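You operate a simulated robot arm through the tools that you are given. There is no shell and no other tool. Be economical: measure what you need, move in short steps, check, and stop when the job is done.

You run a simulated two-armed robot. Do the job below in one go: nothing can be reset, and whatever is moved stays where it is left.

Task
Tighten the strap, fit a black corner, wheel the blue cart out.
Fine: press the strap's button; black corner from the trolley on a corner of the blue lid; about 35 cm with the brake off, then brake it.

Only the result counts: the job must be done as asked and must still hold three seconds after the hand-in. Knocking over, shifting, dropping, spilling or breaking anything else fails it. A push-on lid holds only when it is set on centred and level and pressed home; a screw cap is set on level and turned clockwise until tight.

Robot
Two 7-joint arms with two-finger parallel grippers on one trunk, on a base that drives. Base frame: it is fixed to the floor where the robot stands at the start and does not move with it; the origin is under the middle of the robot, x ahead of it, y to its left, z up; the surface under the hand at the start is at about z = 780. Lengths are in mm, angles in degrees, forces in N, time in s.
The left shoulder is at the start at [69, 182, 1111], the right one opposite. With the tool pointing down near the work surface each hand reaches from about 280 to 740 mm from the robot's upright axis, wherever it stands, measured 20 degrees to its own side. Places, roughly: black corner [750, -4250, 1250]; blue cart [500, 100, 500]; brake of the blue cart [900, 100, 600]; brake of the orange trolley [1000, 400, 600]; medium orange strap [500, -4000, 250]; orange trolley [600, 700, 500]; top deck of the blue cart [500, 100, 800]; yellow corner [1000, -4250, 1250]. Payload 3.91 kg a hand.
The TCP of each hand is the grasp point between the finger pads, 30 mm short of the fingertips. In the tool frame z runs along the fingers and y along their closing line. The gripper opens to 110 mm. The fingers are 20 mm wide and 10 mm thick; the gripper's body (48 by 112 mm) begins 55 mm behind the TCP.
Orientation is that of the tool frame in the base frame, as [roll, pitch, yaw] about the fixed x, y, z axes, in that order (R = Rz(yaw) Ry(pitch) Rx(roll)). With the fingers straight down and closing along the base's y, the tool's x points along the base's -x, its y along +y and its z along -z.

Tools
- The arms move only by the tool arm_command. It takes "left_commands", "right_commands" or both (then of equal length, played together; a hand with none holds still); each is a list of rows, each an object (a shift or turn left out is 0, a gripper value left out holds the last) with "turn": the turn, a rotation vector about the tool's x, y, z in degrees, a list of three; "xyz": the shift along the tool's x, y, z in mm, a list of three; "gripper": the finger opening in mm, from 0 to 110. In form: [{"turn": [rx, ry, rz], "xyz": [tx, ty, tz], "gripper": gripper}, ...]. A call has 1 to 12 rows; each row shifts and turns the commanded pose from where the row before left it, along the tool's axes as they then stand. A row lasts 0.2 s, in which the tool goes at most 50 mm and 8.6 degrees; a call with a longer step from one row to the next is refused whole, and so is a gripper value outside its range. A pose out of reach is approached as far as the arm can. The call stops where the force on the tool passes 80 N (or 10 N more than at its start, if that is more) or the arm is blocked; 0.2 s more then pass. The fingers move at their own pace (about 72 mm/s each) and stop on an object; they squeeze with about 28 N. The grip force told is the motor's: it shows also when the fingers shut on nothing. Time passes only in rows, and 0.2 s behind the last, so rows that do not move let the fingers close. It gives the time, the measured TCP pose, the force on the tool (base axes), the opening and the grip force at its end, in the units of the frame above (readings bear some noise), with the torque about the TCP (base axes, N m) and any sound that the robot's microphone picked up, and new pictures: "pictures" is both (left out), scene, wrist or none (wrist: the cameras of the hands that moved).
- Cameras (640 x 400 px; columns grow to the right, rows downward): "scene" is now at [213, 2, 1298.9]; the picture's right is [0.02, -1.00, 0.00], its down [-0.59, -0.01, -0.81] and it looks along [0.81, 0.02, -0.59] (base axes); focal length 214 px, centre (320, 200). "left" rides on the left gripper at [72, -17, -103] in its tool frame; the picture's right is [0.23, 0.97, 0.00], its down [-0.76, 0.18, -0.62] and it looks along [-0.61, 0.14, 0.78] (tool axes); focal length 222 px, centre (320, 200). "right" rides on the right gripper at [72, 17, -103] in its tool frame; the picture's right is [-0.23, 0.97, 0.00], its down [-0.76, -0.18, -0.62] and it looks along [-0.61, -0.14, 0.78] (tool axes); focal length 222 px, centre (320, 200). There is no depth. A picture from a camera that has moved, and an enlarged one, comes with that camera's place and axes in the base frame and with its lens.
- slide_trunk(by): slides the trunk up (or, below 0, down) by that many mm; the arms and the scene camera ride with it, the base frame stays. It gives what a move gives, with no picture.
- roll_base(legs): drives the robot by 1 to 6 legs, each [ahead, left, turn to the left] in mm, mm and degrees, along the robot's own axes; the way and the turn of a leg run together, so that a leg with both is an arc; at most 1500 mm and 180 degrees a leg. The arms and the cameras ride along, it lands a little off, and it stops where it bumps. It gives what a move gives, and a new picture of the scene camera.
- aim_head(pan, tilt): turns the head with the scene camera to pan (to the left, within 80 degrees either way) and tilt (down, from -29 to 69), counted from straight ahead of the robot. It gives what a move gives, and a new picture of the scene camera.
- enlarge(camera, box): a new picture of the part [left, top, right, bottom] of that camera's present view, enlarged. No time passes.
- job_done(): hands the job in; it is judged then, once.

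Work in short steps. Places have to be worked out from the pictures, the camera data and where the tool is seen: move nearer, look again, correct. Check each grasp and each placing, and mend what went wrong. You have 120 turns and 260 pictures in all, those below and enlarged ones among them. Open the grippers and draw the arms clear of the work before you hand the job in, unless the task says otherwise; then end with one line.

The tools are called after "Emit:" as name(argument=value, ...) on one line, values as JSON. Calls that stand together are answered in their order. arm_command: Moves the arms, as the interface text tells. Its arguments: {"type":"object","properties":{"left_commands":{"type":"array","items":{"type":"object","properties":{"turn":{"type":"array","items":{"type":"number"}},"xyz":{"type":"array","items":{"type":"number"}},"gripper":{"type":"number"}}}},"right_commands":{"type":"array","items":{"type":"object","properties":{"turn":{"type":"array","items":{"type":"number"}},"xyz":{"type":"array","items":{"type":"number"}},"gripper":{"type":"number"}}}},"pictures":{"type":"string","enum":["both","scene","wrist","none"]}},"required":[]} The other tools are called the same way: slide_trunk (by) slides the trunk up or down; roll_base (legs) drives the base; aim_head (pan, tilt) turns the head that bears the scene camera; enlarge (camera, box) takes an enlarged picture of a part of a camera's view; job_done () hands the job in.

At the start:

```text
t: 0.0
left_tcp_pos: [465.3, 315.5, 1162.5]
left_orientation: [-180.0, 0.1, 179.9]
left_force: [-0.3, 0.9, 0.2]
left_wrist_torque: [-0.02, -0.01, 0.0]
left_width: 110.0
left_grip_force: 0.1
right_tcp_pos: [420.9, -96.5, 1205.0]
right_orientation: [179.8, 0.0, 179.8]
right_force: [0.0, 0.0, -0.7]
right_wrist_torque: [-0.01, 0.0, -0.01]
right_width: 110.1
right_grip_force: 0.1
trunk travel left (down, up): [-375.0, 139.0]
robot x, y, heading: [-2.9, -2.6, -0.2]
head pan, tilt: [1.1, 36.1]
```

scene: 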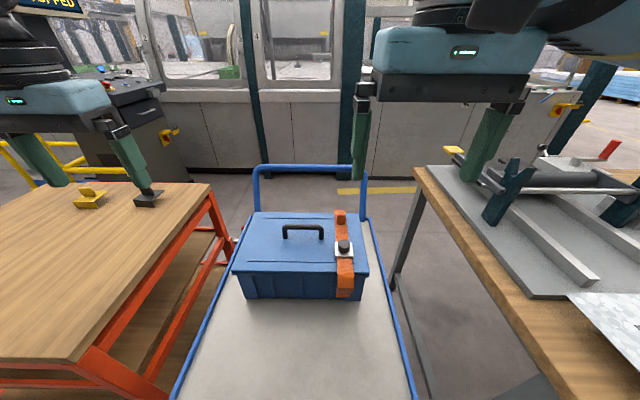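
right: 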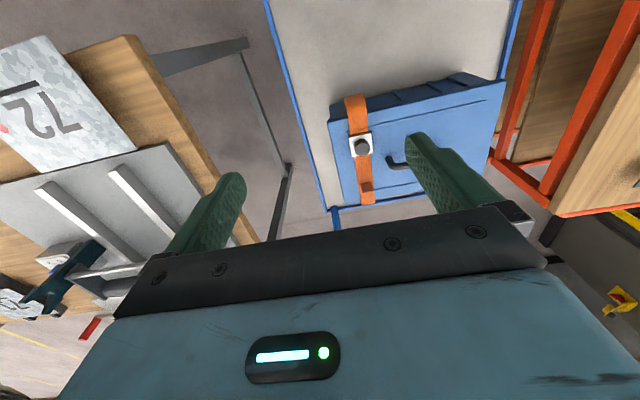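
left: 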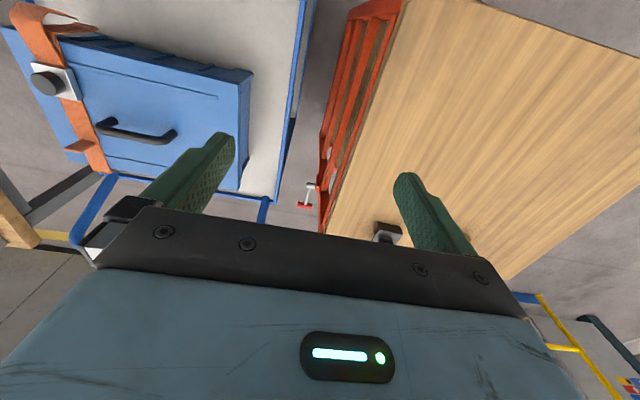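

The first pictures show the cart ahead with the box, strap and button on it, and the trolley at the left with the black corner. I'll enlarge the box and the corners, and look around the scene.

Emit:
enlarge(camera="scene", box=[220, 150, 420, 310])

Emit:
enlarge(camera="scene", box=[40, 160, 240, 300])

Emit:
aim_head(pan=0, tilt=65)

```text
2.50 times, centred on (320, 230) of scene
camera zoom: at [213.0, 2.0, 1298.9], right [0.02, -1.0, 0.0], down [-0.59, -0.01, -0.81], along [0.81, 0.02, -0.59], focal length 536 px, centre (320, 125)
```

zoom: 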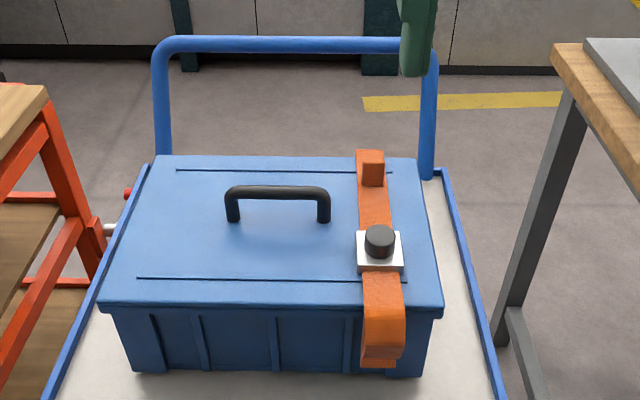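

```text
2.86 times, centred on (140, 230) of scene
camera zoom: at [213.0, 2.0, 1298.9], right [0.02, -1.0, 0.0], down [-0.59, -0.01, -0.81], along [0.81, 0.02, -0.59], focal length 613 px, centre (834, 114)
```

zoom: 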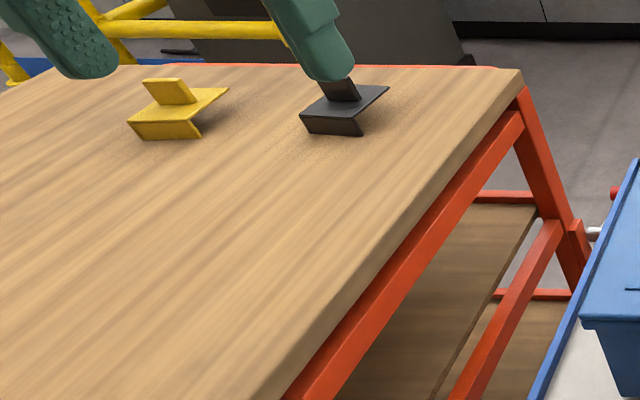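

```text
t: 0.9
left_tcp_pos: [465.6, 316.3, 1162.2]
left_orientation: [179.9, -0.1, -179.9]
left_force: [0.8, -0.1, 0.5]
left_wrist_torque: [0.01, -0.01, -0.01]
left_width: 110.1
left_grip_force: 0.1
right_tcp_pos: [422.5, -96.8, 1204.5]
right_orientation: [179.9, 0.0, 179.9]
right_force: [-0.7, 0.5, 0.6]
right_wrist_torque: [-0.03, 0.01, 0.0]
right_width: 110.0
right_grip_force: 0.2
trunk travel left (down, up): [-375.0, 139.0]
robot x, y, heading: [3.4, 2.8, -0.1]
head pan, tilt: [0.0, 65.0]
camera scene: at [186.3, 0.3, 1260.7], right [0.0, -1.0, 0.0], down [-0.91, 0.0, -0.42], along [0.42, 0.0, -0.91], focal length 214 px, centre (320, 200)
```

scene: 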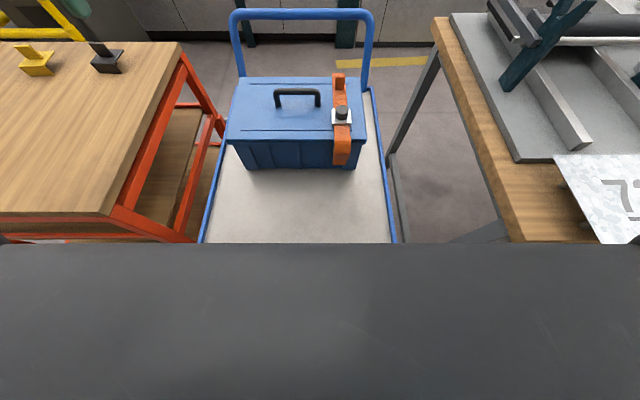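

I triangulate the button at about [537,-46,937] and the black corner at about [728,533,922]. To find the cart's brake I'll move the left hand camera forward above the far end of the cart.

Emit:
arm_command(left_commands=[{"xyz": [-37, -25, 0]}, {"xyz": [-37, -25, 0]}, {"xyz": [-37, -25, 0]}, {"xyz": [-37, -25, 0]}, {"xyz": [-37, -25, 0]}], pictures="wrist")

Emit:
aim_head(pan=-40, tilt=40)

Emit:
aim_head(pan=60, tilt=40)

```text
t: 2.1
left_tcp_pos: [579.7, 245.8, 1143.5]
left_orientation: [179.9, 0.0, -179.9]
left_force: [-0.6, 0.2, 0.2]
left_wrist_torque: [-0.01, 0.01, 0.0]
left_width: 109.5
left_grip_force: 0.1
left hand out of reach, approached as far as the arm can: row 3, 4, 5
right_tcp_pos: [422.5, -96.0, 1204.2]
right_orientation: [180.0, -0.1, 179.8]
right_force: [0.9, 0.2, 0.1]
right_wrist_torque: [0.01, 0.04, 0.03]
right_width: 110.0
right_grip_force: 0.1
trunk travel left (down, up): [-375.0, 139.0]
robot x, y, heading: [0.8, -1.9, -0.2]
head pan, tilt: [0.0, 65.0]
camera left: at [506.3, 229.3, 1245.7], right [-0.23, 0.97, 0.0], down [0.76, 0.18, 0.62], along [0.61, 0.14, -0.78], focal length 222 px, centre (320, 200)
```

left: 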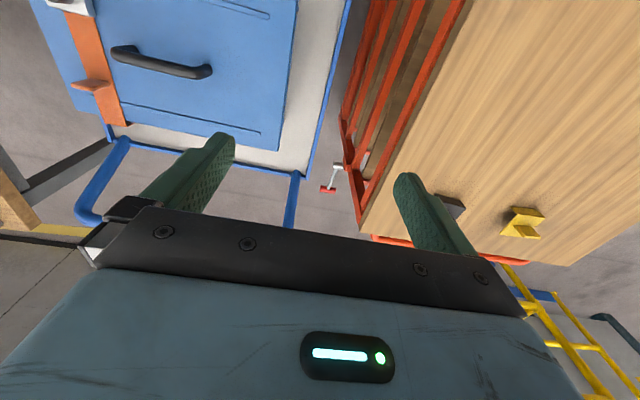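

```text
t: 3.2
left_tcp_pos: [578.5, 246.8, 1143.1]
left_orientation: [-179.9, 0.0, -180.0]
left_force: [1.0, 0.5, 0.2]
left_wrist_torque: [-0.02, -0.03, 0.01]
left_width: 110.1
left_grip_force: 0.0
right_tcp_pos: [421.0, -96.2, 1204.9]
right_orientation: [179.9, 0.0, 179.9]
right_force: [-1.2, 0.5, 0.4]
right_wrist_torque: [0.01, -0.01, -0.03]
right_width: 109.9
right_grip_force: 0.1
trunk travel left (down, up): [-375.0, 139.0]
robot x, y, heading: [0.2, 0.8, -0.0]
head pan, tilt: [-40.0, 40.0]
camera scene: at [190.8, -54.2, 1292.9], right [-0.64, -0.77, 0.0], down [-0.49, 0.41, -0.77], along [0.59, -0.49, -0.64], focal length 214 px, centre (320, 200)
```

scene: 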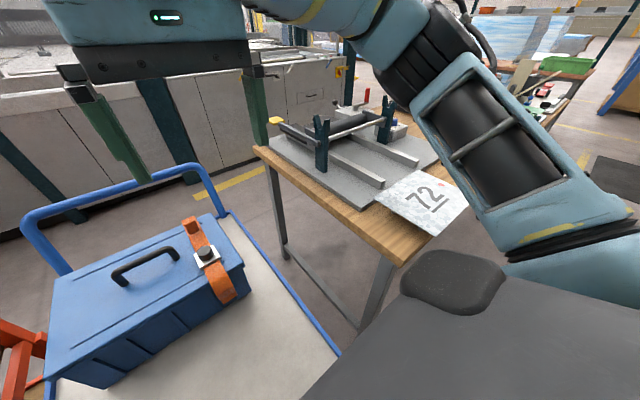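

```text
t: 5.0
left_tcp_pos: [577.0, 246.1, 1144.1]
left_orientation: [-180.0, -0.1, 180.0]
left_force: [-0.4, 0.1, 0.3]
left_wrist_torque: [0.03, -0.03, 0.0]
left_width: 109.8
left_grip_force: 0.1
right_tcp_pos: [420.2, -95.9, 1205.7]
right_orientation: [179.9, 0.1, 179.8]
right_force: [-0.4, 0.6, 0.2]
right_wrist_torque: [0.01, -0.01, -0.04]
right_width: 110.4
right_grip_force: 0.0
trunk travel left (down, up): [-375.0, 139.0]
robot x, y, heading: [-2.0, -2.6, 0.1]
head pan, tilt: [60.0, 40.0]
camera scene: at [168.1, 73.9, 1292.9], right [0.87, -0.5, 0.0], down [-0.32, -0.56, -0.77], along [0.38, 0.66, -0.64], focal length 214 px, centre (320, 200)
```

scene: 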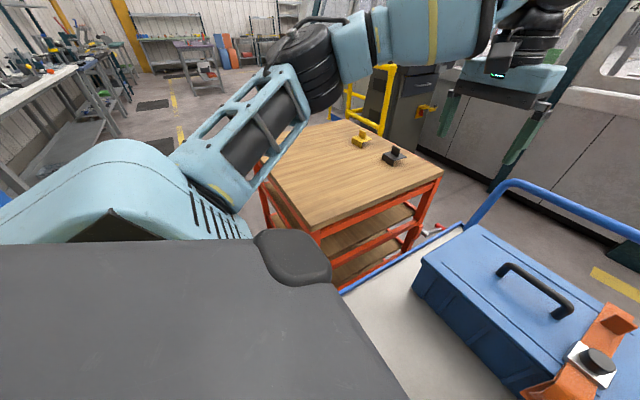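

One brake lever with a red bar is visible at the trolley's right front leg, and the cart's own brake must be hidden beyond its far end. I start with the strap: close the right gripper and bring it above the button.

Emit:
arm_command(right_commands=[{"xyz": [-19.3, 8.3, 30], "gripper": 0}, {"xyz": [-19.3, 8.3, 30]}, {"xyz": [-19.3, 8.3, 30]}, {"xyz": [-19.3, 8.3, 30]}, {"xyz": [-19.3, 8.3, 30]}, {"xyz": [-19.3, 8.3, 30]}, {}], pictures="wrist")

Emit:
aim_head(pan=0, tilt=45)

Emit:
enlarge(camera="left", box=[400, 150, 600, 275])

```text
t: 6.6
left_tcp_pos: [578.1, 244.3, 1143.9]
left_orientation: [-180.0, -0.1, -179.9]
left_force: [0.1, -0.6, -1.0]
left_wrist_torque: [0.03, -0.01, 0.0]
left_width: 109.9
left_grip_force: 0.2
right_tcp_pos: [536.5, -48.7, 1025.9]
right_orientation: [179.9, -0.1, 179.9]
right_force: [1.1, -0.4, 0.0]
right_wrist_torque: [0.0, -0.04, 0.01]
right_width: 0.0
right_grip_force: 28.2
trunk travel left (down, up): [-375.0, 139.0]
robot x, y, heading: [1.1, -1.7, 0.1]
head pan, tilt: [60.0, 40.0]
camera right: at [463.6, -31.2, 1128.6], right [0.23, 0.97, 0.0], down [0.76, -0.18, 0.62], along [0.61, -0.14, -0.78], focal length 222 px, centre (320, 200)
```

right: 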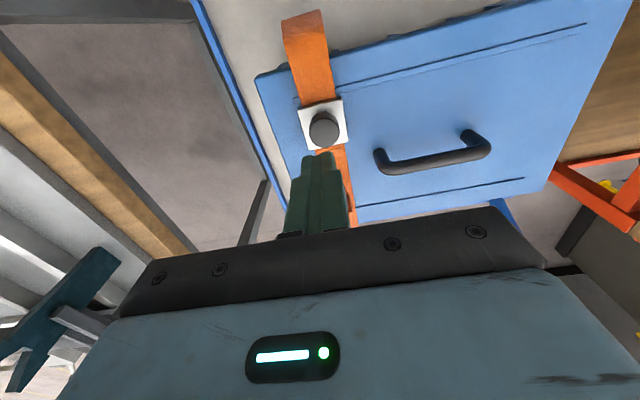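

```text
t: 7.9
left_tcp_pos: [578.2, 245.1, 1144.5]
left_orientation: [-179.9, 0.0, 179.9]
left_force: [-0.2, 0.1, -0.4]
left_wrist_torque: [0.03, 0.0, -0.01]
left_width: 110.1
left_grip_force: 0.1
right_tcp_pos: [537.4, -49.4, 1025.0]
right_orientation: [180.0, 0.1, 179.9]
right_force: [0.3, -0.1, 0.0]
right_wrist_torque: [0.01, 0.01, -0.03]
right_width: 0.0
right_grip_force: 28.8
trunk travel left (down, up): [-375.0, 139.0]
robot x, y, heading: [3.2, -2.4, -0.2]
head pan, tilt: [0.0, 45.0]
camera scene: at [206.9, 0.4, 1285.7], right [0.0, -1.0, 0.0], down [-0.71, 0.0, -0.71], along [0.71, 0.0, -0.71], focal length 214 px, centre (320, 200)
```

scene: 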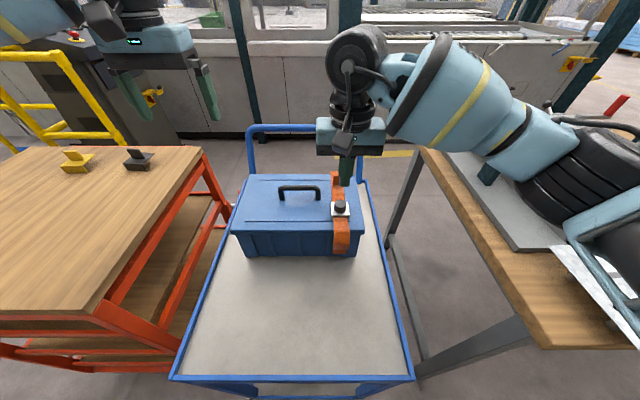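

```text
3.20 times, centred on (500, 212) of left
camera zoom: at [505.2, 228.7, 1246.3], right [-0.23, 0.97, 0.0], down [0.76, 0.18, 0.62], along [0.61, 0.14, -0.78], focal length 711 px, centre (-256, 160)
```

zoom: 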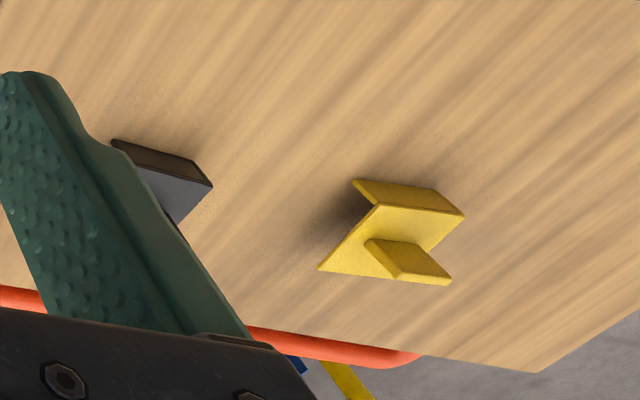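

Refined button position is about [532,-43,945], with the fingertips at z≈995. I centre over it and go down.

Emit:
arm_command(right_commands=[{"xyz": [5, 6, 20]}, {"xyz": [0, 0, 20]}, {"xyz": [0, 0, 4]}, {"xyz": [0, 0, 4]}], pictures="wrist")

Emit:
enlarge(camera="scene", box=[220, 120, 400, 270])

```text
t: 8.9
left_tcp_pos: [578.5, 245.5, 1144.2]
left_orientation: [-180.0, -0.1, 179.9]
left_force: [0.6, 0.4, 0.0]
left_wrist_torque: [0.01, 0.01, -0.02]
left_width: 110.1
left_grip_force: 0.0
right_tcp_pos: [531.0, -41.8, 977.6]
right_orientation: [-180.0, 0.1, 179.9]
right_force: [0.7, -0.1, -1.1]
right_wrist_torque: [0.0, 0.02, -0.01]
right_width: 0.1
right_grip_force: 28.3
trunk travel left (down, up): [-375.0, 139.0]
robot x, y, heading: [0.1, -0.1, 0.0]
head pan, tilt: [0.0, 45.0]
camera right: at [458.4, -24.1, 1080.6], right [0.23, 0.97, 0.0], down [0.76, -0.18, 0.62], along [0.61, -0.14, -0.78], focal length 222 px, centre (320, 200)
```

right: 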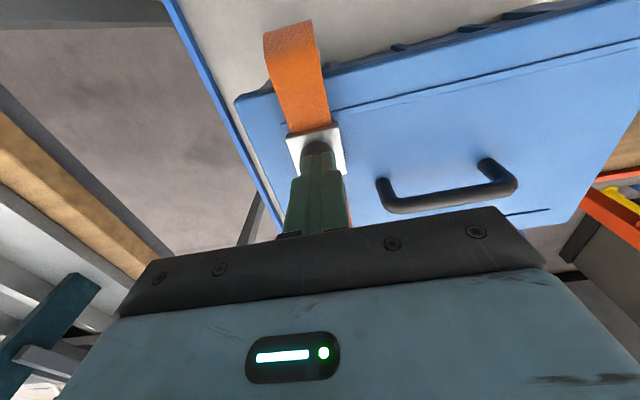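

```text
2.67 times, centred on (310, 195) of scene
camera zoom: at [207.0, 0.2, 1285.7], right [0.0, -1.0, 0.0], down [-0.71, 0.0, -0.71], along [0.71, 0.0, -0.71], focal length 572 px, centre (347, 213)
```

zoom: 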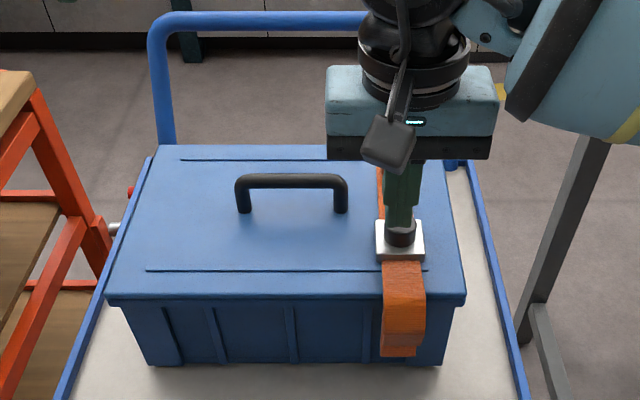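

The fingertips are right above the button. I press down in small steps.

Emit:
arm_command(right_commands=[{"xyz": [0, 0, 3]}, {"xyz": [0, 0, 3]}, {"xyz": [0, 0, 3]}, {"xyz": [0, 0, 2]}, {"xyz": [0, 0, 2]}, {"xyz": [0, 0, 2]}], pictures="none")

```text
t: 10.3
left_tcp_pos: [577.5, 246.3, 1143.1]
left_orientation: [180.0, 0.0, 180.0]
left_force: [-0.3, -0.3, 0.4]
left_wrist_torque: [0.0, 0.01, 0.0]
left_width: 110.1
left_grip_force: 0.1
right_tcp_pos: [531.7, -40.3, 961.8]
right_orientation: [179.9, 0.0, 180.0]
right_force: [-0.3, 0.1, 3.7]
right_wrist_torque: [-0.04, -0.06, 0.01]
right_width: 0.2
right_grip_force: 27.8
trunk travel left (down, up): [-375.0, 139.0]
robot x, y, heading: [-1.1, -2.2, -0.1]
head pan, tilt: [0.0, 45.0]
```

Contact is just beginning (3.7 N), so I go on pressing.

Emit:
arm_command(right_commands=[{"xyz": [0, 0, 2]}, {"xyz": [0, 0, 2]}, {"xyz": [0, 0, 2]}, {"xyz": [0, 0, 2]}], pictures="wrist")

```text
t: 11.3
left_tcp_pos: [575.8, 245.6, 1144.0]
left_orientation: [180.0, 0.0, -180.0]
left_force: [-0.2, 0.3, 0.7]
left_wrist_torque: [0.0, 0.02, -0.03]
left_width: 110.0
left_grip_force: 0.2
right_tcp_pos: [531.9, -42.5, 956.7]
right_orientation: [179.8, 0.2, 179.9]
right_force: [-1.1, -1.5, 19.2]
right_wrist_torque: [-0.1, -0.12, 0.05]
right_width: 0.0
right_grip_force: 27.7
trunk travel left (down, up): [-375.0, 139.0]
robot x, y, heading: [5.3, 3.1, -0.1]
head pan, tilt: [0.0, 45.0]
heard: click
camera right: at [458.2, -23.6, 1058.8], right [0.23, 0.97, 0.0], down [0.76, -0.18, 0.63], along [0.61, -0.14, -0.78], focal length 222 px, centre (320, 200)
```

right: 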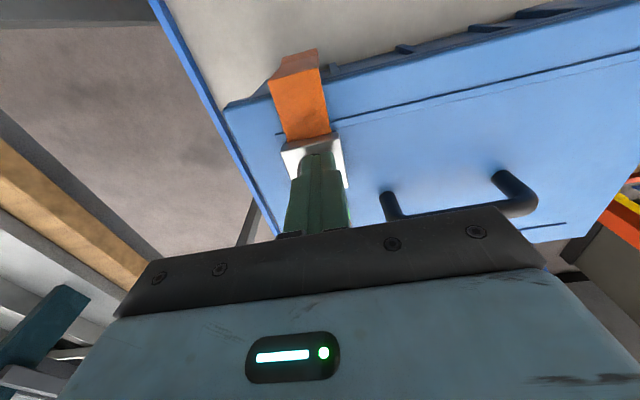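

A click, and the loop in the strap has pulled tight. I lift the right hand clear and look at the result.

Emit:
arm_command(right_commands=[{"xyz": [0, 0, -15]}, {"xyz": [0, 0, -40]}, {"xyz": [0, 0, -40]}, {"xyz": [20, -10, -40]}, {"xyz": [25, -10, -30]}, {"xyz": [25, -10, -30]}, {"xyz": [25, -10, -30]}], pictures="scene")

Emit:
enlarge(camera="scene", box=[220, 120, 400, 270])

Emit:
enlarge(camera="scene", box=[40, 120, 180, 210])

```text
t: 12.9
left_tcp_pos: [577.6, 245.0, 1144.7]
left_orientation: [180.0, 0.2, -180.0]
left_force: [0.6, -0.3, 0.0]
left_wrist_torque: [0.02, -0.04, 0.0]
left_width: 110.1
left_grip_force: 0.1
right_tcp_pos: [436.1, -81.4, 1181.6]
right_orientation: [-180.0, 0.1, 179.7]
right_force: [0.3, -0.5, -0.3]
right_wrist_torque: [-0.03, -0.01, -0.04]
right_width: 0.1
right_grip_force: 28.0
trunk travel left (down, up): [-375.0, 139.0]
robot x, y, heading: [1.9, -2.7, -0.1]
head pan, tilt: [0.0, 45.0]
camera scene: at [205.9, 0.3, 1285.9], right [0.0, -1.0, 0.0], down [-0.71, 0.0, -0.71], along [0.71, 0.0, -0.71], focal length 214 px, centre (320, 200)
```

scene: 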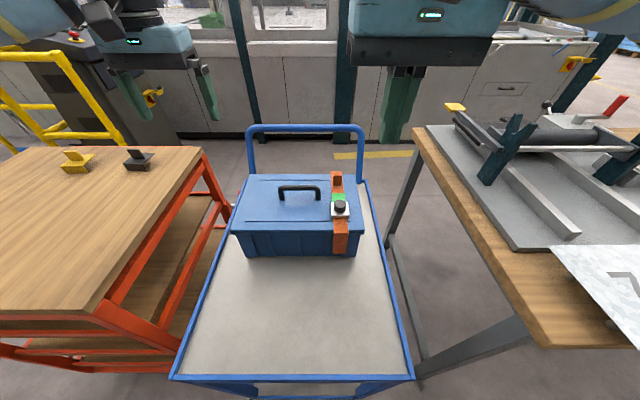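

```text
2.67 times, centred on (310, 195) of scene
camera zoom: at [205.9, 0.3, 1285.9], right [0.0, -1.0, 0.0], down [-0.71, 0.0, -0.71], along [0.71, 0.0, -0.71], focal length 572 px, centre (347, 213)
```

zoom: 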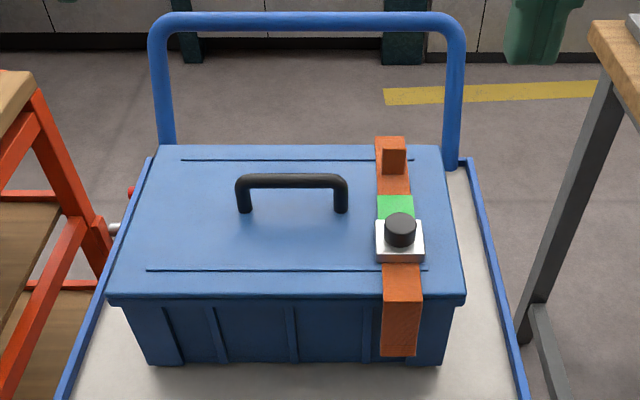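

```text
4.44 times, centred on (110, 165) of scene
camera zoom: at [205.9, 0.3, 1285.9], right [0.0, -1.0, 0.0], down [-0.71, 0.0, -0.71], along [0.71, 0.0, -0.71], focal length 953 px, centre (1253, 356)
```

zoom: 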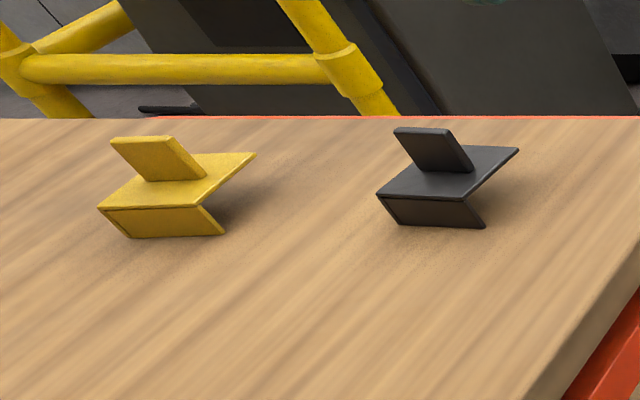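

The flag shows green, so the strap is tight. The corner's flanges face -x and +y. It is out of reach from here, so I'll drive round the bench to the far side, where the corner, lid and cart brake should all be in reach; first I retract the left arm and look right.

Emit:
arm_command(left_commands=[{"xyz": [40, 15, 0]}, {"xyz": [40, 15, 0]}, {"xyz": [40, 15, 0]}, {"xyz": [40, 15, 0]}], pictures="none")

Emit:
aim_head(pan=-80, tilt=30)

Emit:
aim_head(pan=-40, tilt=20)

Emit:
aim_head(pan=35, tilt=20)

```text
t: 13.9
left_tcp_pos: [412.2, 311.8, 1145.1]
left_orientation: [-179.9, 0.1, 180.0]
left_force: [-0.9, -0.4, 0.4]
left_wrist_torque: [-0.01, -0.01, 0.01]
left_width: 109.8
left_grip_force: 0.1
right_tcp_pos: [434.8, -80.9, 1180.6]
right_orientation: [-180.0, 0.1, 179.9]
right_force: [-0.6, -0.4, -0.7]
right_wrist_torque: [0.01, -0.06, 0.01]
right_width: 0.0
right_grip_force: 27.9
trunk travel left (down, up): [-375.0, 139.0]
robot x, y, heading: [1.8, -0.4, 0.1]
head pan, tilt: [0.0, 45.0]
```

```text
t: 15.4
left_tcp_pos: [413.0, 312.4, 1145.4]
left_orientation: [179.9, 0.0, 180.0]
left_force: [0.0, -0.1, -0.5]
left_wrist_torque: [0.03, 0.01, 0.0]
left_width: 109.9
left_grip_force: 0.0
right_tcp_pos: [437.8, -80.9, 1180.9]
right_orientation: [179.8, 0.0, 179.9]
right_force: [-0.3, -0.2, 0.8]
right_wrist_torque: [0.04, 0.02, -0.01]
right_width: 0.0
right_grip_force: 27.6
trunk travel left (down, up): [-375.0, 139.0]
robot x, y, heading: [2.3, 1.7, 0.1]
head pan, tilt: [-80.0, 30.0]
camera scene: at [141.4, -88.8, 1308.3], right [-0.98, -0.17, 0.0], down [-0.09, 0.49, -0.87], along [0.15, -0.85, -0.5], focal length 214 px, centre (320, 200)
```

scene: 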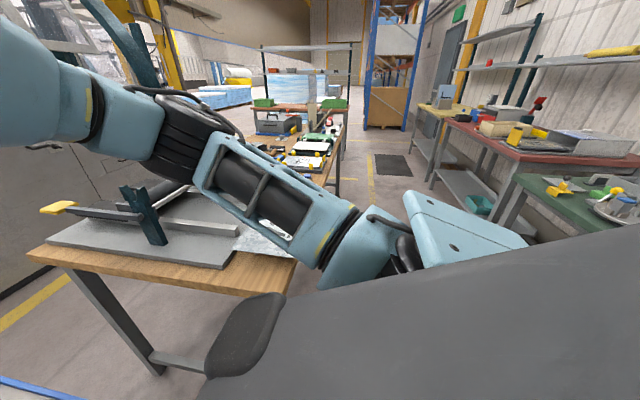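

```text
t: 16.5
left_tcp_pos: [413.4, 311.9, 1144.4]
left_orientation: [179.9, 0.0, 179.9]
left_force: [-0.3, -0.5, 0.8]
left_wrist_torque: [-0.02, 0.0, 0.02]
left_width: 109.8
left_grip_force: 0.1
right_tcp_pos: [437.9, -81.1, 1180.7]
right_orientation: [179.9, 0.1, 179.9]
right_force: [-0.1, -0.2, 0.3]
right_wrist_torque: [0.01, 0.03, -0.03]
right_width: 0.1
right_grip_force: 28.3
trunk travel left (down, up): [-375.0, 139.0]
robot x, y, heading: [-1.0, 0.7, 0.2]
head pan, tilt: [-40.0, 20.0]
camera scene: at [196.8, -59.6, 1324.3], right [-0.64, -0.77, 0.0], down [-0.26, 0.22, -0.94], along [0.72, -0.6, -0.34], focal length 214 px, centre (320, 200)
```

scene: 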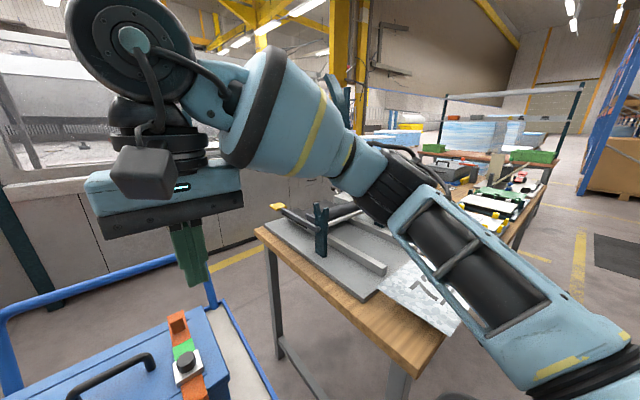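

```text
t: 17.9
left_tcp_pos: [413.3, 311.3, 1144.6]
left_orientation: [-179.8, -0.1, 180.0]
left_force: [-0.3, 0.5, -0.8]
left_wrist_torque: [-0.02, 0.0, 0.02]
left_width: 109.9
left_grip_force: 0.1
right_tcp_pos: [436.6, -80.6, 1181.4]
right_orientation: [179.9, 0.1, 179.9]
right_force: [-0.1, 1.1, 0.1]
right_wrist_torque: [0.03, 0.0, -0.03]
right_width: 0.0
right_grip_force: 28.2
trunk travel left (down, up): [-375.0, 139.0]
robot x, y, heading: [3.4, -0.4, -0.1]
head pan, tilt: [35.0, 20.0]
camera scene: at [201.9, 53.6, 1324.3], right [0.57, -0.82, 0.0], down [-0.28, -0.2, -0.94], along [0.77, 0.54, -0.34], focal length 214 px, centre (320, 200)
```

scene: 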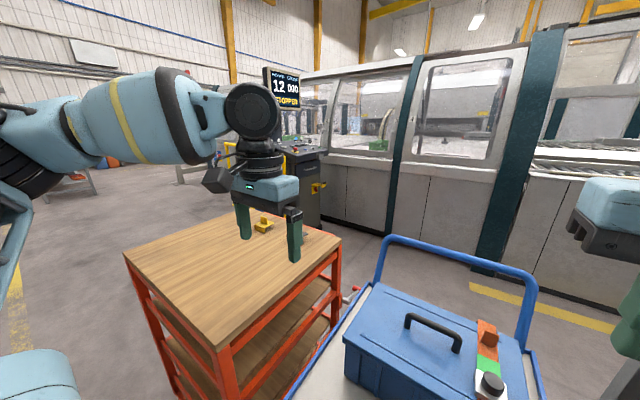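

The left side past the trolley looks open. I back off slightly and drive left past the trolley, then look.

Emit:
aim_head(pan=80, tilt=30)

Emit:
roll_base(legs=[[-60, 0, 0], [0, 700, 0]])

```text
t: 19.1
left_tcp_pos: [412.3, 310.3, 1144.2]
left_orientation: [180.0, 0.0, 179.9]
left_force: [0.5, -0.4, -0.2]
left_wrist_torque: [0.02, 0.02, 0.01]
left_width: 109.9
left_grip_force: 0.1
right_tcp_pos: [436.5, -82.1, 1179.7]
right_orientation: [179.9, -0.1, 180.0]
right_force: [0.1, -0.4, -0.2]
right_wrist_torque: [0.01, -0.01, 0.01]
right_width: 0.1
right_grip_force: 28.0
trunk travel left (down, up): [-375.0, 139.0]
robot x, y, heading: [3.4, 2.3, 0.2]
head pan, tilt: [80.0, 30.0]
camera scene: at [141.4, 89.3, 1308.3], right [0.98, -0.17, 0.0], down [-0.09, -0.49, -0.87], along [0.15, 0.85, -0.5], focal length 214 px, centre (320, 200)
```

scene: 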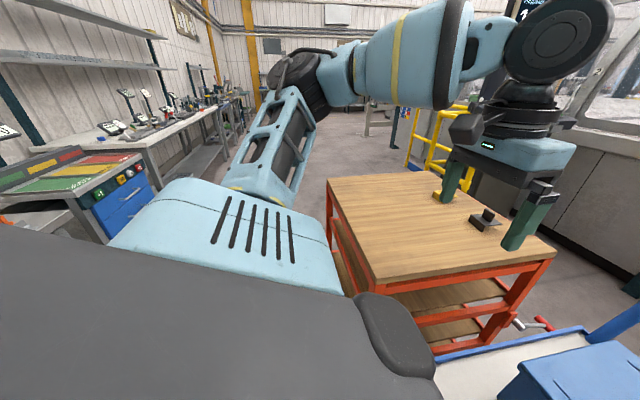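

```text
t: 26.1
left_tcp_pos: [356.8, 993.6, 1144.3]
left_orientation: [-180.0, 0.0, 179.7]
left_force: [0.3, 0.2, -0.5]
left_wrist_torque: [0.03, 0.01, 0.0]
left_width: 110.0
left_grip_force: 0.0
right_tcp_pos: [378.6, 600.2, 1181.0]
right_orientation: [179.9, 0.1, 179.5]
right_force: [-0.7, -0.7, 0.1]
right_wrist_torque: [0.0, 0.01, -0.04]
right_width: 0.0
right_grip_force: 28.0
trunk travel left (down, up): [-375.0, 139.0]
robot x, y, heading: [-57.5, 686.9, -0.0]
head pan, tilt: [80.0, 30.0]
camera scene: at [83.2, 773.1, 1308.3], right [0.98, -0.18, 0.0], down [-0.09, -0.49, -0.87], along [0.15, 0.85, -0.5], focal length 214 px, centre (320, 200)
```

scene: 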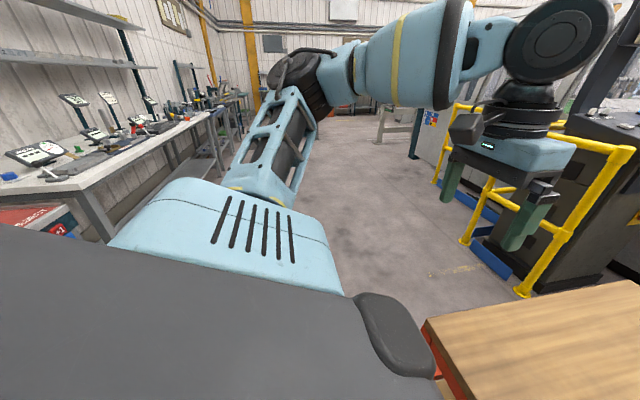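

The rail by the machine starts near [1660,1500], so I keep clear of it: go left to y≈1400, turn to face -y, and pass the trolley moving sideways.

Emit:
roll_base(legs=[[0, 700, 0], [0, 0, -90]])

Emit:
aim_head(pan=60, tilt=40)

```text
t: 36.5
left_tcp_pos: [255.7, 981.9, 1144.8]
left_orientation: [179.9, 0.0, 90.6]
left_force: [0.6, 0.3, -0.2]
left_wrist_torque: [0.01, 0.0, 0.0]
left_width: 110.0
left_grip_force: 0.2
right_tcp_pos: [-135.0, 955.8, 1180.5]
right_orientation: [179.9, 0.0, 90.6]
right_force: [0.4, 0.1, -0.3]
right_wrist_torque: [0.01, -0.01, 0.0]
right_width: 0.0
right_grip_force: 27.7
trunk travel left (down, up): [-375.0, 139.0]
robot x, y, heading: [-60.7, 1394.5, -89.2]
head pan, tilt: [80.0, 30.0]
camera scene: at [32.8, 1253.8, 1308.3], right [-0.16, -0.99, 0.0], down [-0.49, 0.08, -0.87], along [0.85, -0.14, -0.5], focal length 214 px, centre (320, 200)
```

scene: 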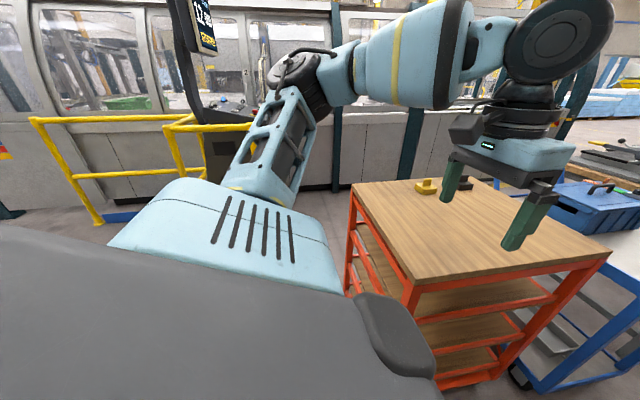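

```text
t: 37.4
left_tcp_pos: [257.5, 981.6, 1143.7]
left_orientation: [180.0, 0.0, 90.7]
left_force: [-0.1, -0.6, -0.6]
left_wrist_torque: [0.01, -0.01, -0.03]
left_width: 110.0
left_grip_force: 0.0
right_tcp_pos: [-135.5, 955.1, 1180.6]
right_orientation: [179.9, 0.0, 90.6]
right_force: [-0.2, -0.2, -0.3]
right_wrist_torque: [-0.03, 0.02, 0.02]
right_width: 0.1
right_grip_force: 27.6
trunk travel left (down, up): [-375.0, 139.0]
robot x, y, heading: [-62.4, 1387.0, -89.2]
head pan, tilt: [60.0, 40.0]
camera scene: at [17.8, 1226.9, 1293.0], right [-0.49, -0.87, 0.0], down [-0.56, 0.31, -0.77], along [0.67, -0.37, -0.64], focal length 214 px, centre (320, 200)
```

scene: 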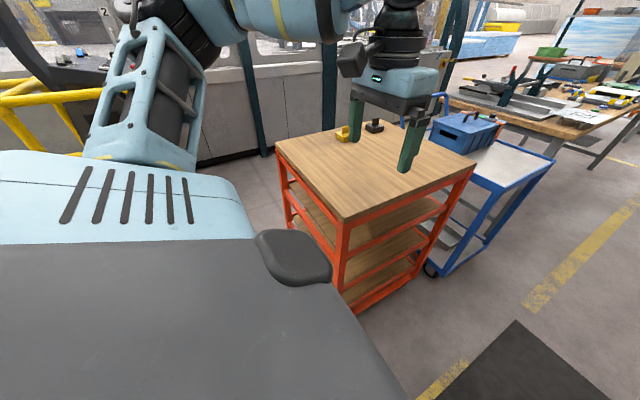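

The path is clear, so I drive sideways past the trolley's far edge and turn to face -x.

Emit:
roll_base(legs=[[0, 1140, 0], [0, 0, -90]])

Emit:
aim_head(pan=30, tilt=40)

```text
t: 51.7
left_tcp_pos: [671.9, 1110.0, 1144.9]
left_orientation: [-179.9, 0.0, -2.6]
left_force: [-0.1, -0.3, -0.2]
left_wrist_torque: [0.02, 0.03, 0.01]
left_width: 109.9
left_grip_force: 0.0
right_tcp_pos: [666.9, 1502.6, 1179.6]
right_orientation: [179.9, 0.0, -2.7]
right_force: [-0.4, -0.1, 0.1]
right_wrist_torque: [-0.01, -0.01, -0.02]
right_width: 0.0
right_grip_force: 28.0
trunk travel left (down, up): [-375.0, 139.0]
robot x, y, heading: [1101.8, 1404.7, 177.1]
head pan, tilt: [60.0, 40.0]
camera scene: at [931.0, 1336.2, 1292.9], right [-0.84, 0.54, 0.0], down [0.35, 0.54, -0.77], along [-0.41, -0.65, -0.64], focal length 214 px, centre (320, 200)
```

scene: 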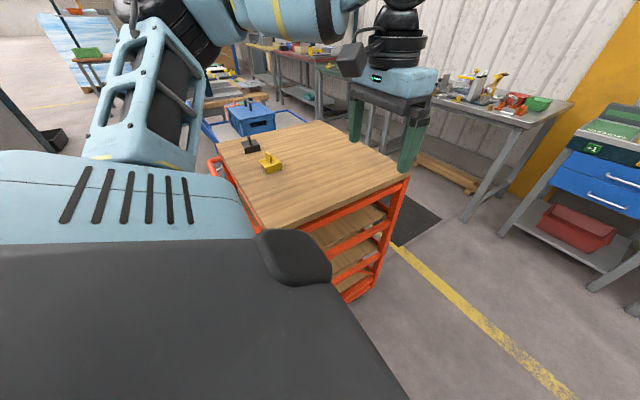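

```text
t: 52.7
left_tcp_pos: [670.5, 1111.0, 1143.8]
left_orientation: [-180.0, 0.0, -2.6]
left_force: [0.6, 0.4, 0.2]
left_wrist_torque: [0.02, 0.0, 0.02]
left_width: 109.8
left_grip_force: 0.1
right_tcp_pos: [666.7, 1502.2, 1180.4]
right_orientation: [179.9, 0.0, -2.7]
right_force: [0.2, 0.0, 0.1]
right_wrist_torque: [-0.05, 0.02, -0.01]
right_width: 0.2
right_grip_force: 27.5
trunk travel left (down, up): [-375.0, 139.0]
robot x, y, heading: [1099.1, 1402.5, 177.5]
head pan, tilt: [30.0, 40.0]
camera scene: at [901.4, 1368.6, 1292.9], right [-0.46, 0.89, 0.0], down [0.57, 0.3, -0.77], along [-0.68, -0.35, -0.64], focal length 214 px, centre (320, 200)
```

scene: 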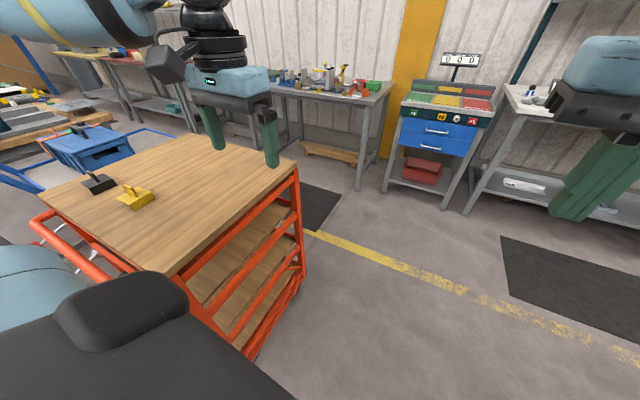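

I'm on the far side, though the trolley's push handle extends to x≈890. I enlarge the corner to check its flanges, then drive closer with clearance.

Emit:
enlarge(camera="scene", box=[60, 150, 180, 225])

Emit:
roll_base(legs=[[-170, 0, 2.5], [0, 780, 0]])

```text
5.33 times, centred on (120, 188) of scene
camera zoom: at [901.4, 1368.6, 1292.9], right [-0.46, 0.89, 0.0], down [0.57, 0.3, -0.77], along [-0.68, -0.35, -0.64], focal length 1144 px, centre (1387, 267)
```

zoom: 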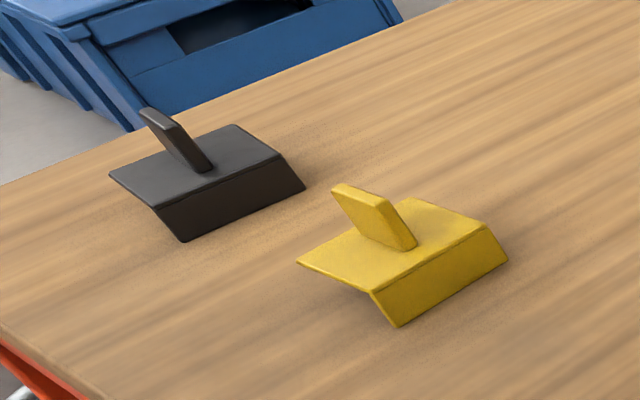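

```text
t: 61.0
left_tcp_pos: [848.1, 305.5, 1143.5]
left_orientation: [180.0, 0.0, -0.3]
left_force: [0.3, 0.5, 0.4]
left_wrist_torque: [0.01, 0.02, 0.02]
left_width: 109.8
left_grip_force: 0.1
right_tcp_pos: [828.8, 697.1, 1180.4]
right_orientation: [179.9, 0.0, -0.6]
right_force: [-0.1, 0.0, 1.1]
right_wrist_torque: [0.02, 0.0, -0.01]
right_width: 0.1
right_grip_force: 28.4
trunk travel left (down, up): [-375.0, 139.0]
robot x, y, heading: [1260.0, 613.3, 179.6]
head pan, tilt: [30.0, 40.0]
camera scene: at [1068.2, 572.4, 1292.9], right [-0.49, 0.87, 0.0], down [0.56, 0.32, -0.77], along [-0.67, -0.38, -0.64], focal length 214 px, centre (320, 200)
```

scene: 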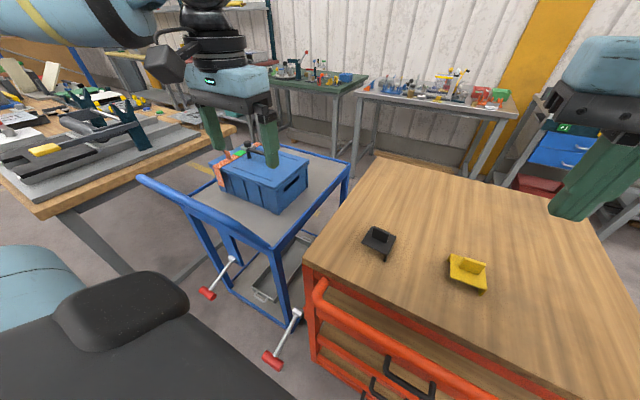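

Both flanges (-x and +y) are confirmed, and two red-handled levers are now visible. I enlarge them and the corner.

Emit:
enlarge(camera="scene", box=[140, 220, 340, 380])

Emit:
enlarge(camera="scene", box=[340, 210, 420, 270])

Emit:
aim_head(pan=60, tilt=45)

Emit:
enlarge(camera="left", box=[0, 0, 640, 400])

```text
2.50 times, centred on (240, 300) of scene
camera zoom: at [1068.2, 572.4, 1292.9], right [-0.49, 0.87, 0.0], down [0.56, 0.32, -0.77], along [-0.67, -0.38, -0.64], focal length 536 px, centre (520, -50)
```

zoom: 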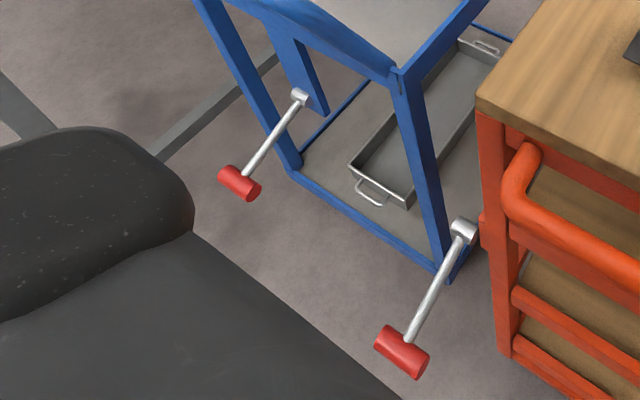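

```text
6.67 times, centred on (380, 240) of scene
camera zoom: at [1068.2, 572.4, 1292.9], right [-0.49, 0.87, 0.0], down [0.56, 0.32, -0.77], along [-0.67, -0.38, -0.64], focal length 1430 px, centre (-80, -67)
```

zoom: 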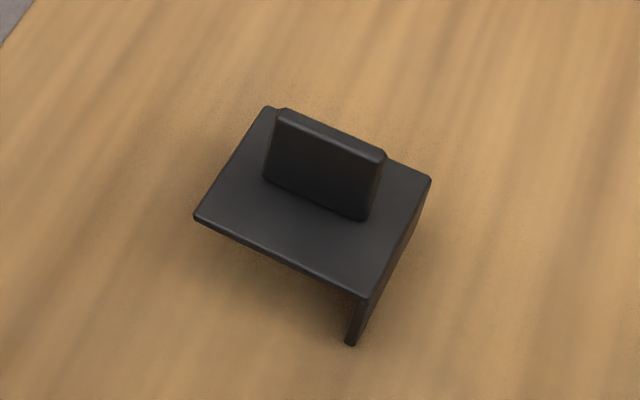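

```text
t: 62.0
left_tcp_pos: [849.8, 304.9, 1145.1]
left_orientation: [179.9, 0.1, -0.3]
left_force: [0.8, -0.9, -0.2]
left_wrist_torque: [0.01, -0.02, -0.02]
left_width: 109.9
left_grip_force: 0.0
right_tcp_pos: [827.1, 697.2, 1179.7]
right_orientation: [179.9, 0.1, -0.6]
right_force: [0.4, -0.2, -0.2]
right_wrist_torque: [0.02, 0.0, 0.0]
right_width: 0.0
right_grip_force: 28.1
trunk travel left (down, up): [-375.0, 139.0]
robot x, y, heading: [1263.6, 611.5, 179.7]
head pan, tilt: [60.0, 45.0]
camera scene: at [1100.9, 544.4, 1285.7], right [-0.86, 0.51, 0.0], down [0.36, 0.61, -0.71], along [-0.36, -0.61, -0.71], focal length 214 px, centre (320, 200)
```

scene: 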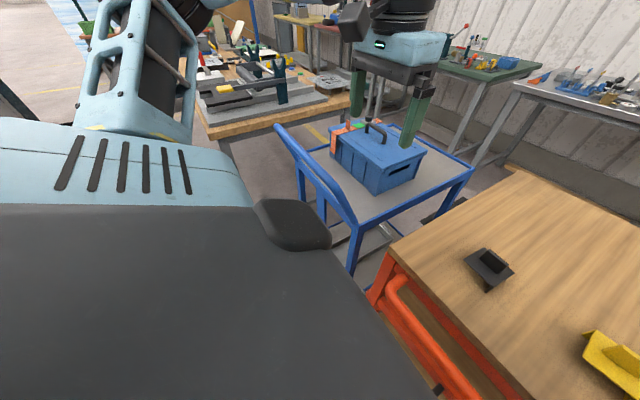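

```text
1.00 times, centred on (320, 200) of left (not enlarged: the box is as wide or as high as the picture)
camera zoom: at [921.2, 320.8, 1247.2], right [0.22, -0.98, 0.0], down [-0.76, -0.17, 0.62], along [-0.61, -0.14, -0.78], focal length 222 px, centre (320, 200)
```

zoom: 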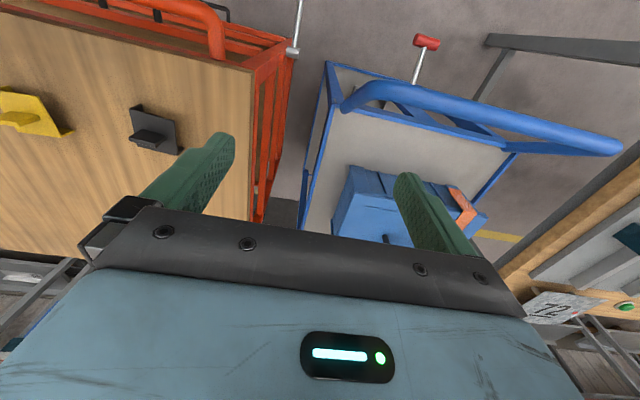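

The cart's brake is the left lever, on the blue centre post, and the right one is on the trolley. The corner sits near [737,534] with its fin along y. I move the left hand over it, begin turning it by +90°, and shift the right arm aside.

Emit:
arm_command(left_commands=[{"xyz": [-18.7, -38.2, 0]}, {"xyz": [-18.7, -38.2, 0]}, {"xyz": [-18.7, -38.2, 0]}, {"xyz": [-18.7, -38.2, 0]}, {"xyz": [-18.7, -38.2, 0]}, {"xyz": [-18.7, -38.2, 0]}, {"turn": [0, 0, -8.5]}, {"turn": [0, 0, -8.5]}, {"turn": [0, 0, -8.5]}, {"turn": [0, 0, -8.5]}, {"turn": [0, 0, -8.5]}, {"turn": [0, 0, -8.5]}], right_commands=[{"xyz": [15, -45, 0]}, {"xyz": [15, -45, 0]}, {"xyz": [15, -45, 0]}, {}, {}, {}, {}, {}, {}, {}, {}, {}], pictures="none")

Emit:
arm_command(left_commands=[{"turn": [0, 0, -8.5]}, {"turn": [0, 0, -8.5]}, {"turn": [0, 0, -8.5]}, {"turn": [0, 0, -8.5]}, {"turn": [0, 0, -4.7]}], pictures="both")

```text
t: 64.6
left_tcp_pos: [773.4, 456.3, 1144.3]
left_orientation: [180.0, -0.1, 50.8]
left_force: [-0.8, 0.2, 0.2]
left_wrist_torque: [0.0, -0.02, -0.01]
left_width: 109.9
left_grip_force: 0.0
left hand out of reach, approached as far as the arm can: row 5, 6
right_tcp_pos: [871.7, 829.7, 1182.7]
right_orientation: [179.9, -0.1, -0.5]
right_force: [-0.1, 0.0, -0.4]
right_wrist_torque: [0.0, 0.02, 0.0]
right_width: 0.2
right_grip_force: 28.0
trunk travel left (down, up): [-375.0, 139.0]
robot x, y, heading: [1262.1, 617.1, 180.1]
head pan, tilt: [60.0, 45.0]
```

```text
t: 65.8
left_tcp_pos: [774.5, 456.2, 1143.2]
left_orientation: [-180.0, 0.0, 89.6]
left_force: [-0.8, -0.9, -0.5]
left_wrist_torque: [0.02, -0.01, 0.01]
left_width: 110.1
left_grip_force: 0.1
right_tcp_pos: [871.4, 828.6, 1182.9]
right_orientation: [179.8, 0.0, -0.5]
right_force: [-0.2, 0.5, 1.2]
right_wrist_torque: [-0.01, -0.04, -0.01]
right_width: 0.0
right_grip_force: 27.8
trunk travel left (down, up): [-375.0, 139.0]
robot x, y, heading: [1262.6, 611.5, 179.5]
head pan, tilt: [60.0, 45.0]
camera scene: at [1101.1, 544.3, 1285.7], right [-0.86, 0.51, 0.0], down [0.36, 0.61, -0.71], along [-0.36, -0.61, -0.71], focal length 214 px, centre (320, 200)
camera left: at [757.4, 527.9, 1245.9], right [0.98, 0.22, 0.0], down [0.17, -0.76, 0.62], along [0.14, -0.61, -0.78], focal length 222 px, centre (320, 200)
```

scene: 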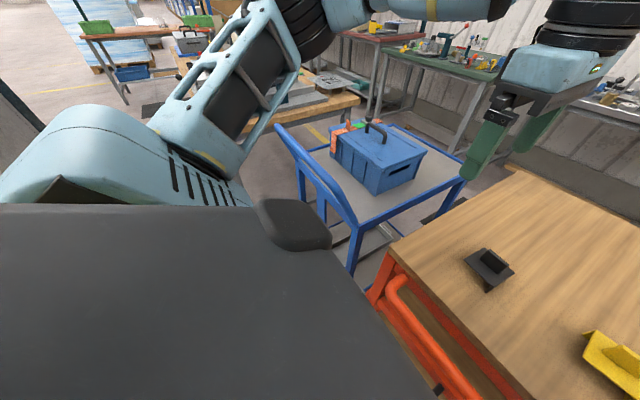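
left: 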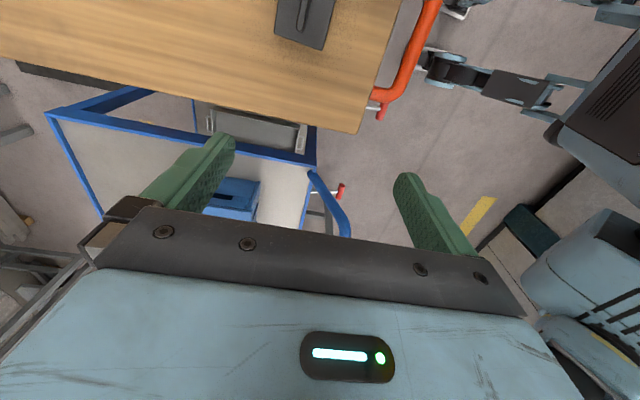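

The fin lies near [739,530] from this view. I lower the hand, which gains reach, and then shift onto it.

Emit:
arm_command(left_commands=[{"xyz": [0, 0, 40]}, {"xyz": [0, 0, 40]}, {"xyz": [24, -12, 10]}, {"xyz": [25, -12, 5]}, {"xyz": [25, -11, 0]}], pictures="wrist")

Emit:
aim_head(pan=15, tilt=45)

```text
t: 67.0
left_tcp_pos: [766.8, 473.7, 1057.8]
left_orientation: [180.0, 0.0, 89.4]
left_force: [-0.2, 0.0, -0.7]
left_wrist_torque: [0.02, -0.01, 0.01]
left_width: 109.9
left_grip_force: 0.0
left hand out of reach, approached as far as the arm can: row 3, 4, 5
right_tcp_pos: [872.3, 828.7, 1183.0]
right_orientation: [179.9, 0.0, -0.4]
right_force: [0.3, -0.2, 0.7]
right_wrist_torque: [-0.03, -0.02, 0.04]
right_width: 0.2
right_grip_force: 27.4
trunk travel left (down, up): [-375.0, 139.0]
robot x, y, heading: [1264.6, 611.9, 179.7]
head pan, tilt: [60.0, 45.0]
camera left: at [749.2, 545.9, 1160.1], right [0.98, 0.22, 0.0], down [0.17, -0.76, 0.62], along [0.14, -0.61, -0.78], focal length 222 px, centre (320, 200)
```

left: 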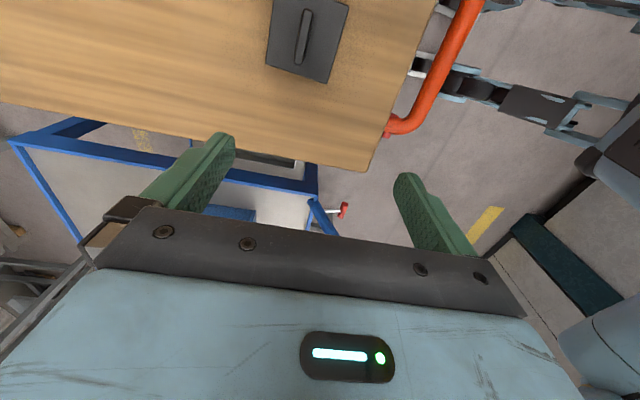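

```text
t: 68.1
left_tcp_pos: [767.4, 473.2, 1058.5]
left_orientation: [-180.0, 0.0, 89.3]
left_force: [0.3, 0.1, 0.7]
left_wrist_torque: [0.0, 0.01, 0.01]
left_width: 109.9
left_grip_force: 0.1
right_tcp_pos: [872.1, 829.3, 1183.0]
right_orientation: [179.9, 0.0, -0.5]
right_force: [-0.1, -0.6, 1.1]
right_wrist_torque: [-0.02, 0.01, -0.01]
right_width: 0.0
right_grip_force: 28.2
trunk travel left (down, up): [-375.0, 139.0]
robot x, y, heading: [1264.9, 610.8, 179.7]
head pan, tilt: [15.0, 45.0]
camera scene: at [1063.4, 593.8, 1285.7], right [-0.25, 0.97, 0.0], down [0.68, 0.18, -0.71], along [-0.68, -0.18, -0.71], focal length 214 px, centre (320, 200)
```

scene: 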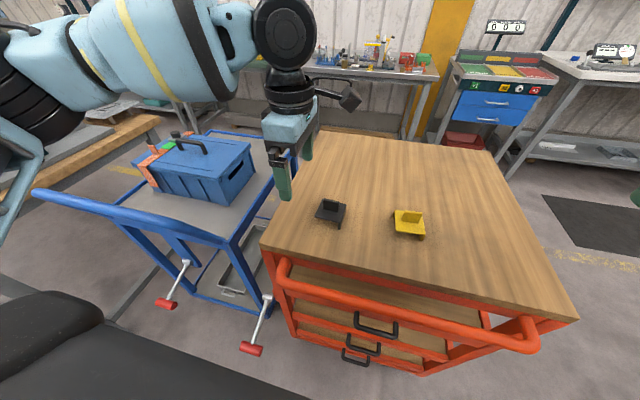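

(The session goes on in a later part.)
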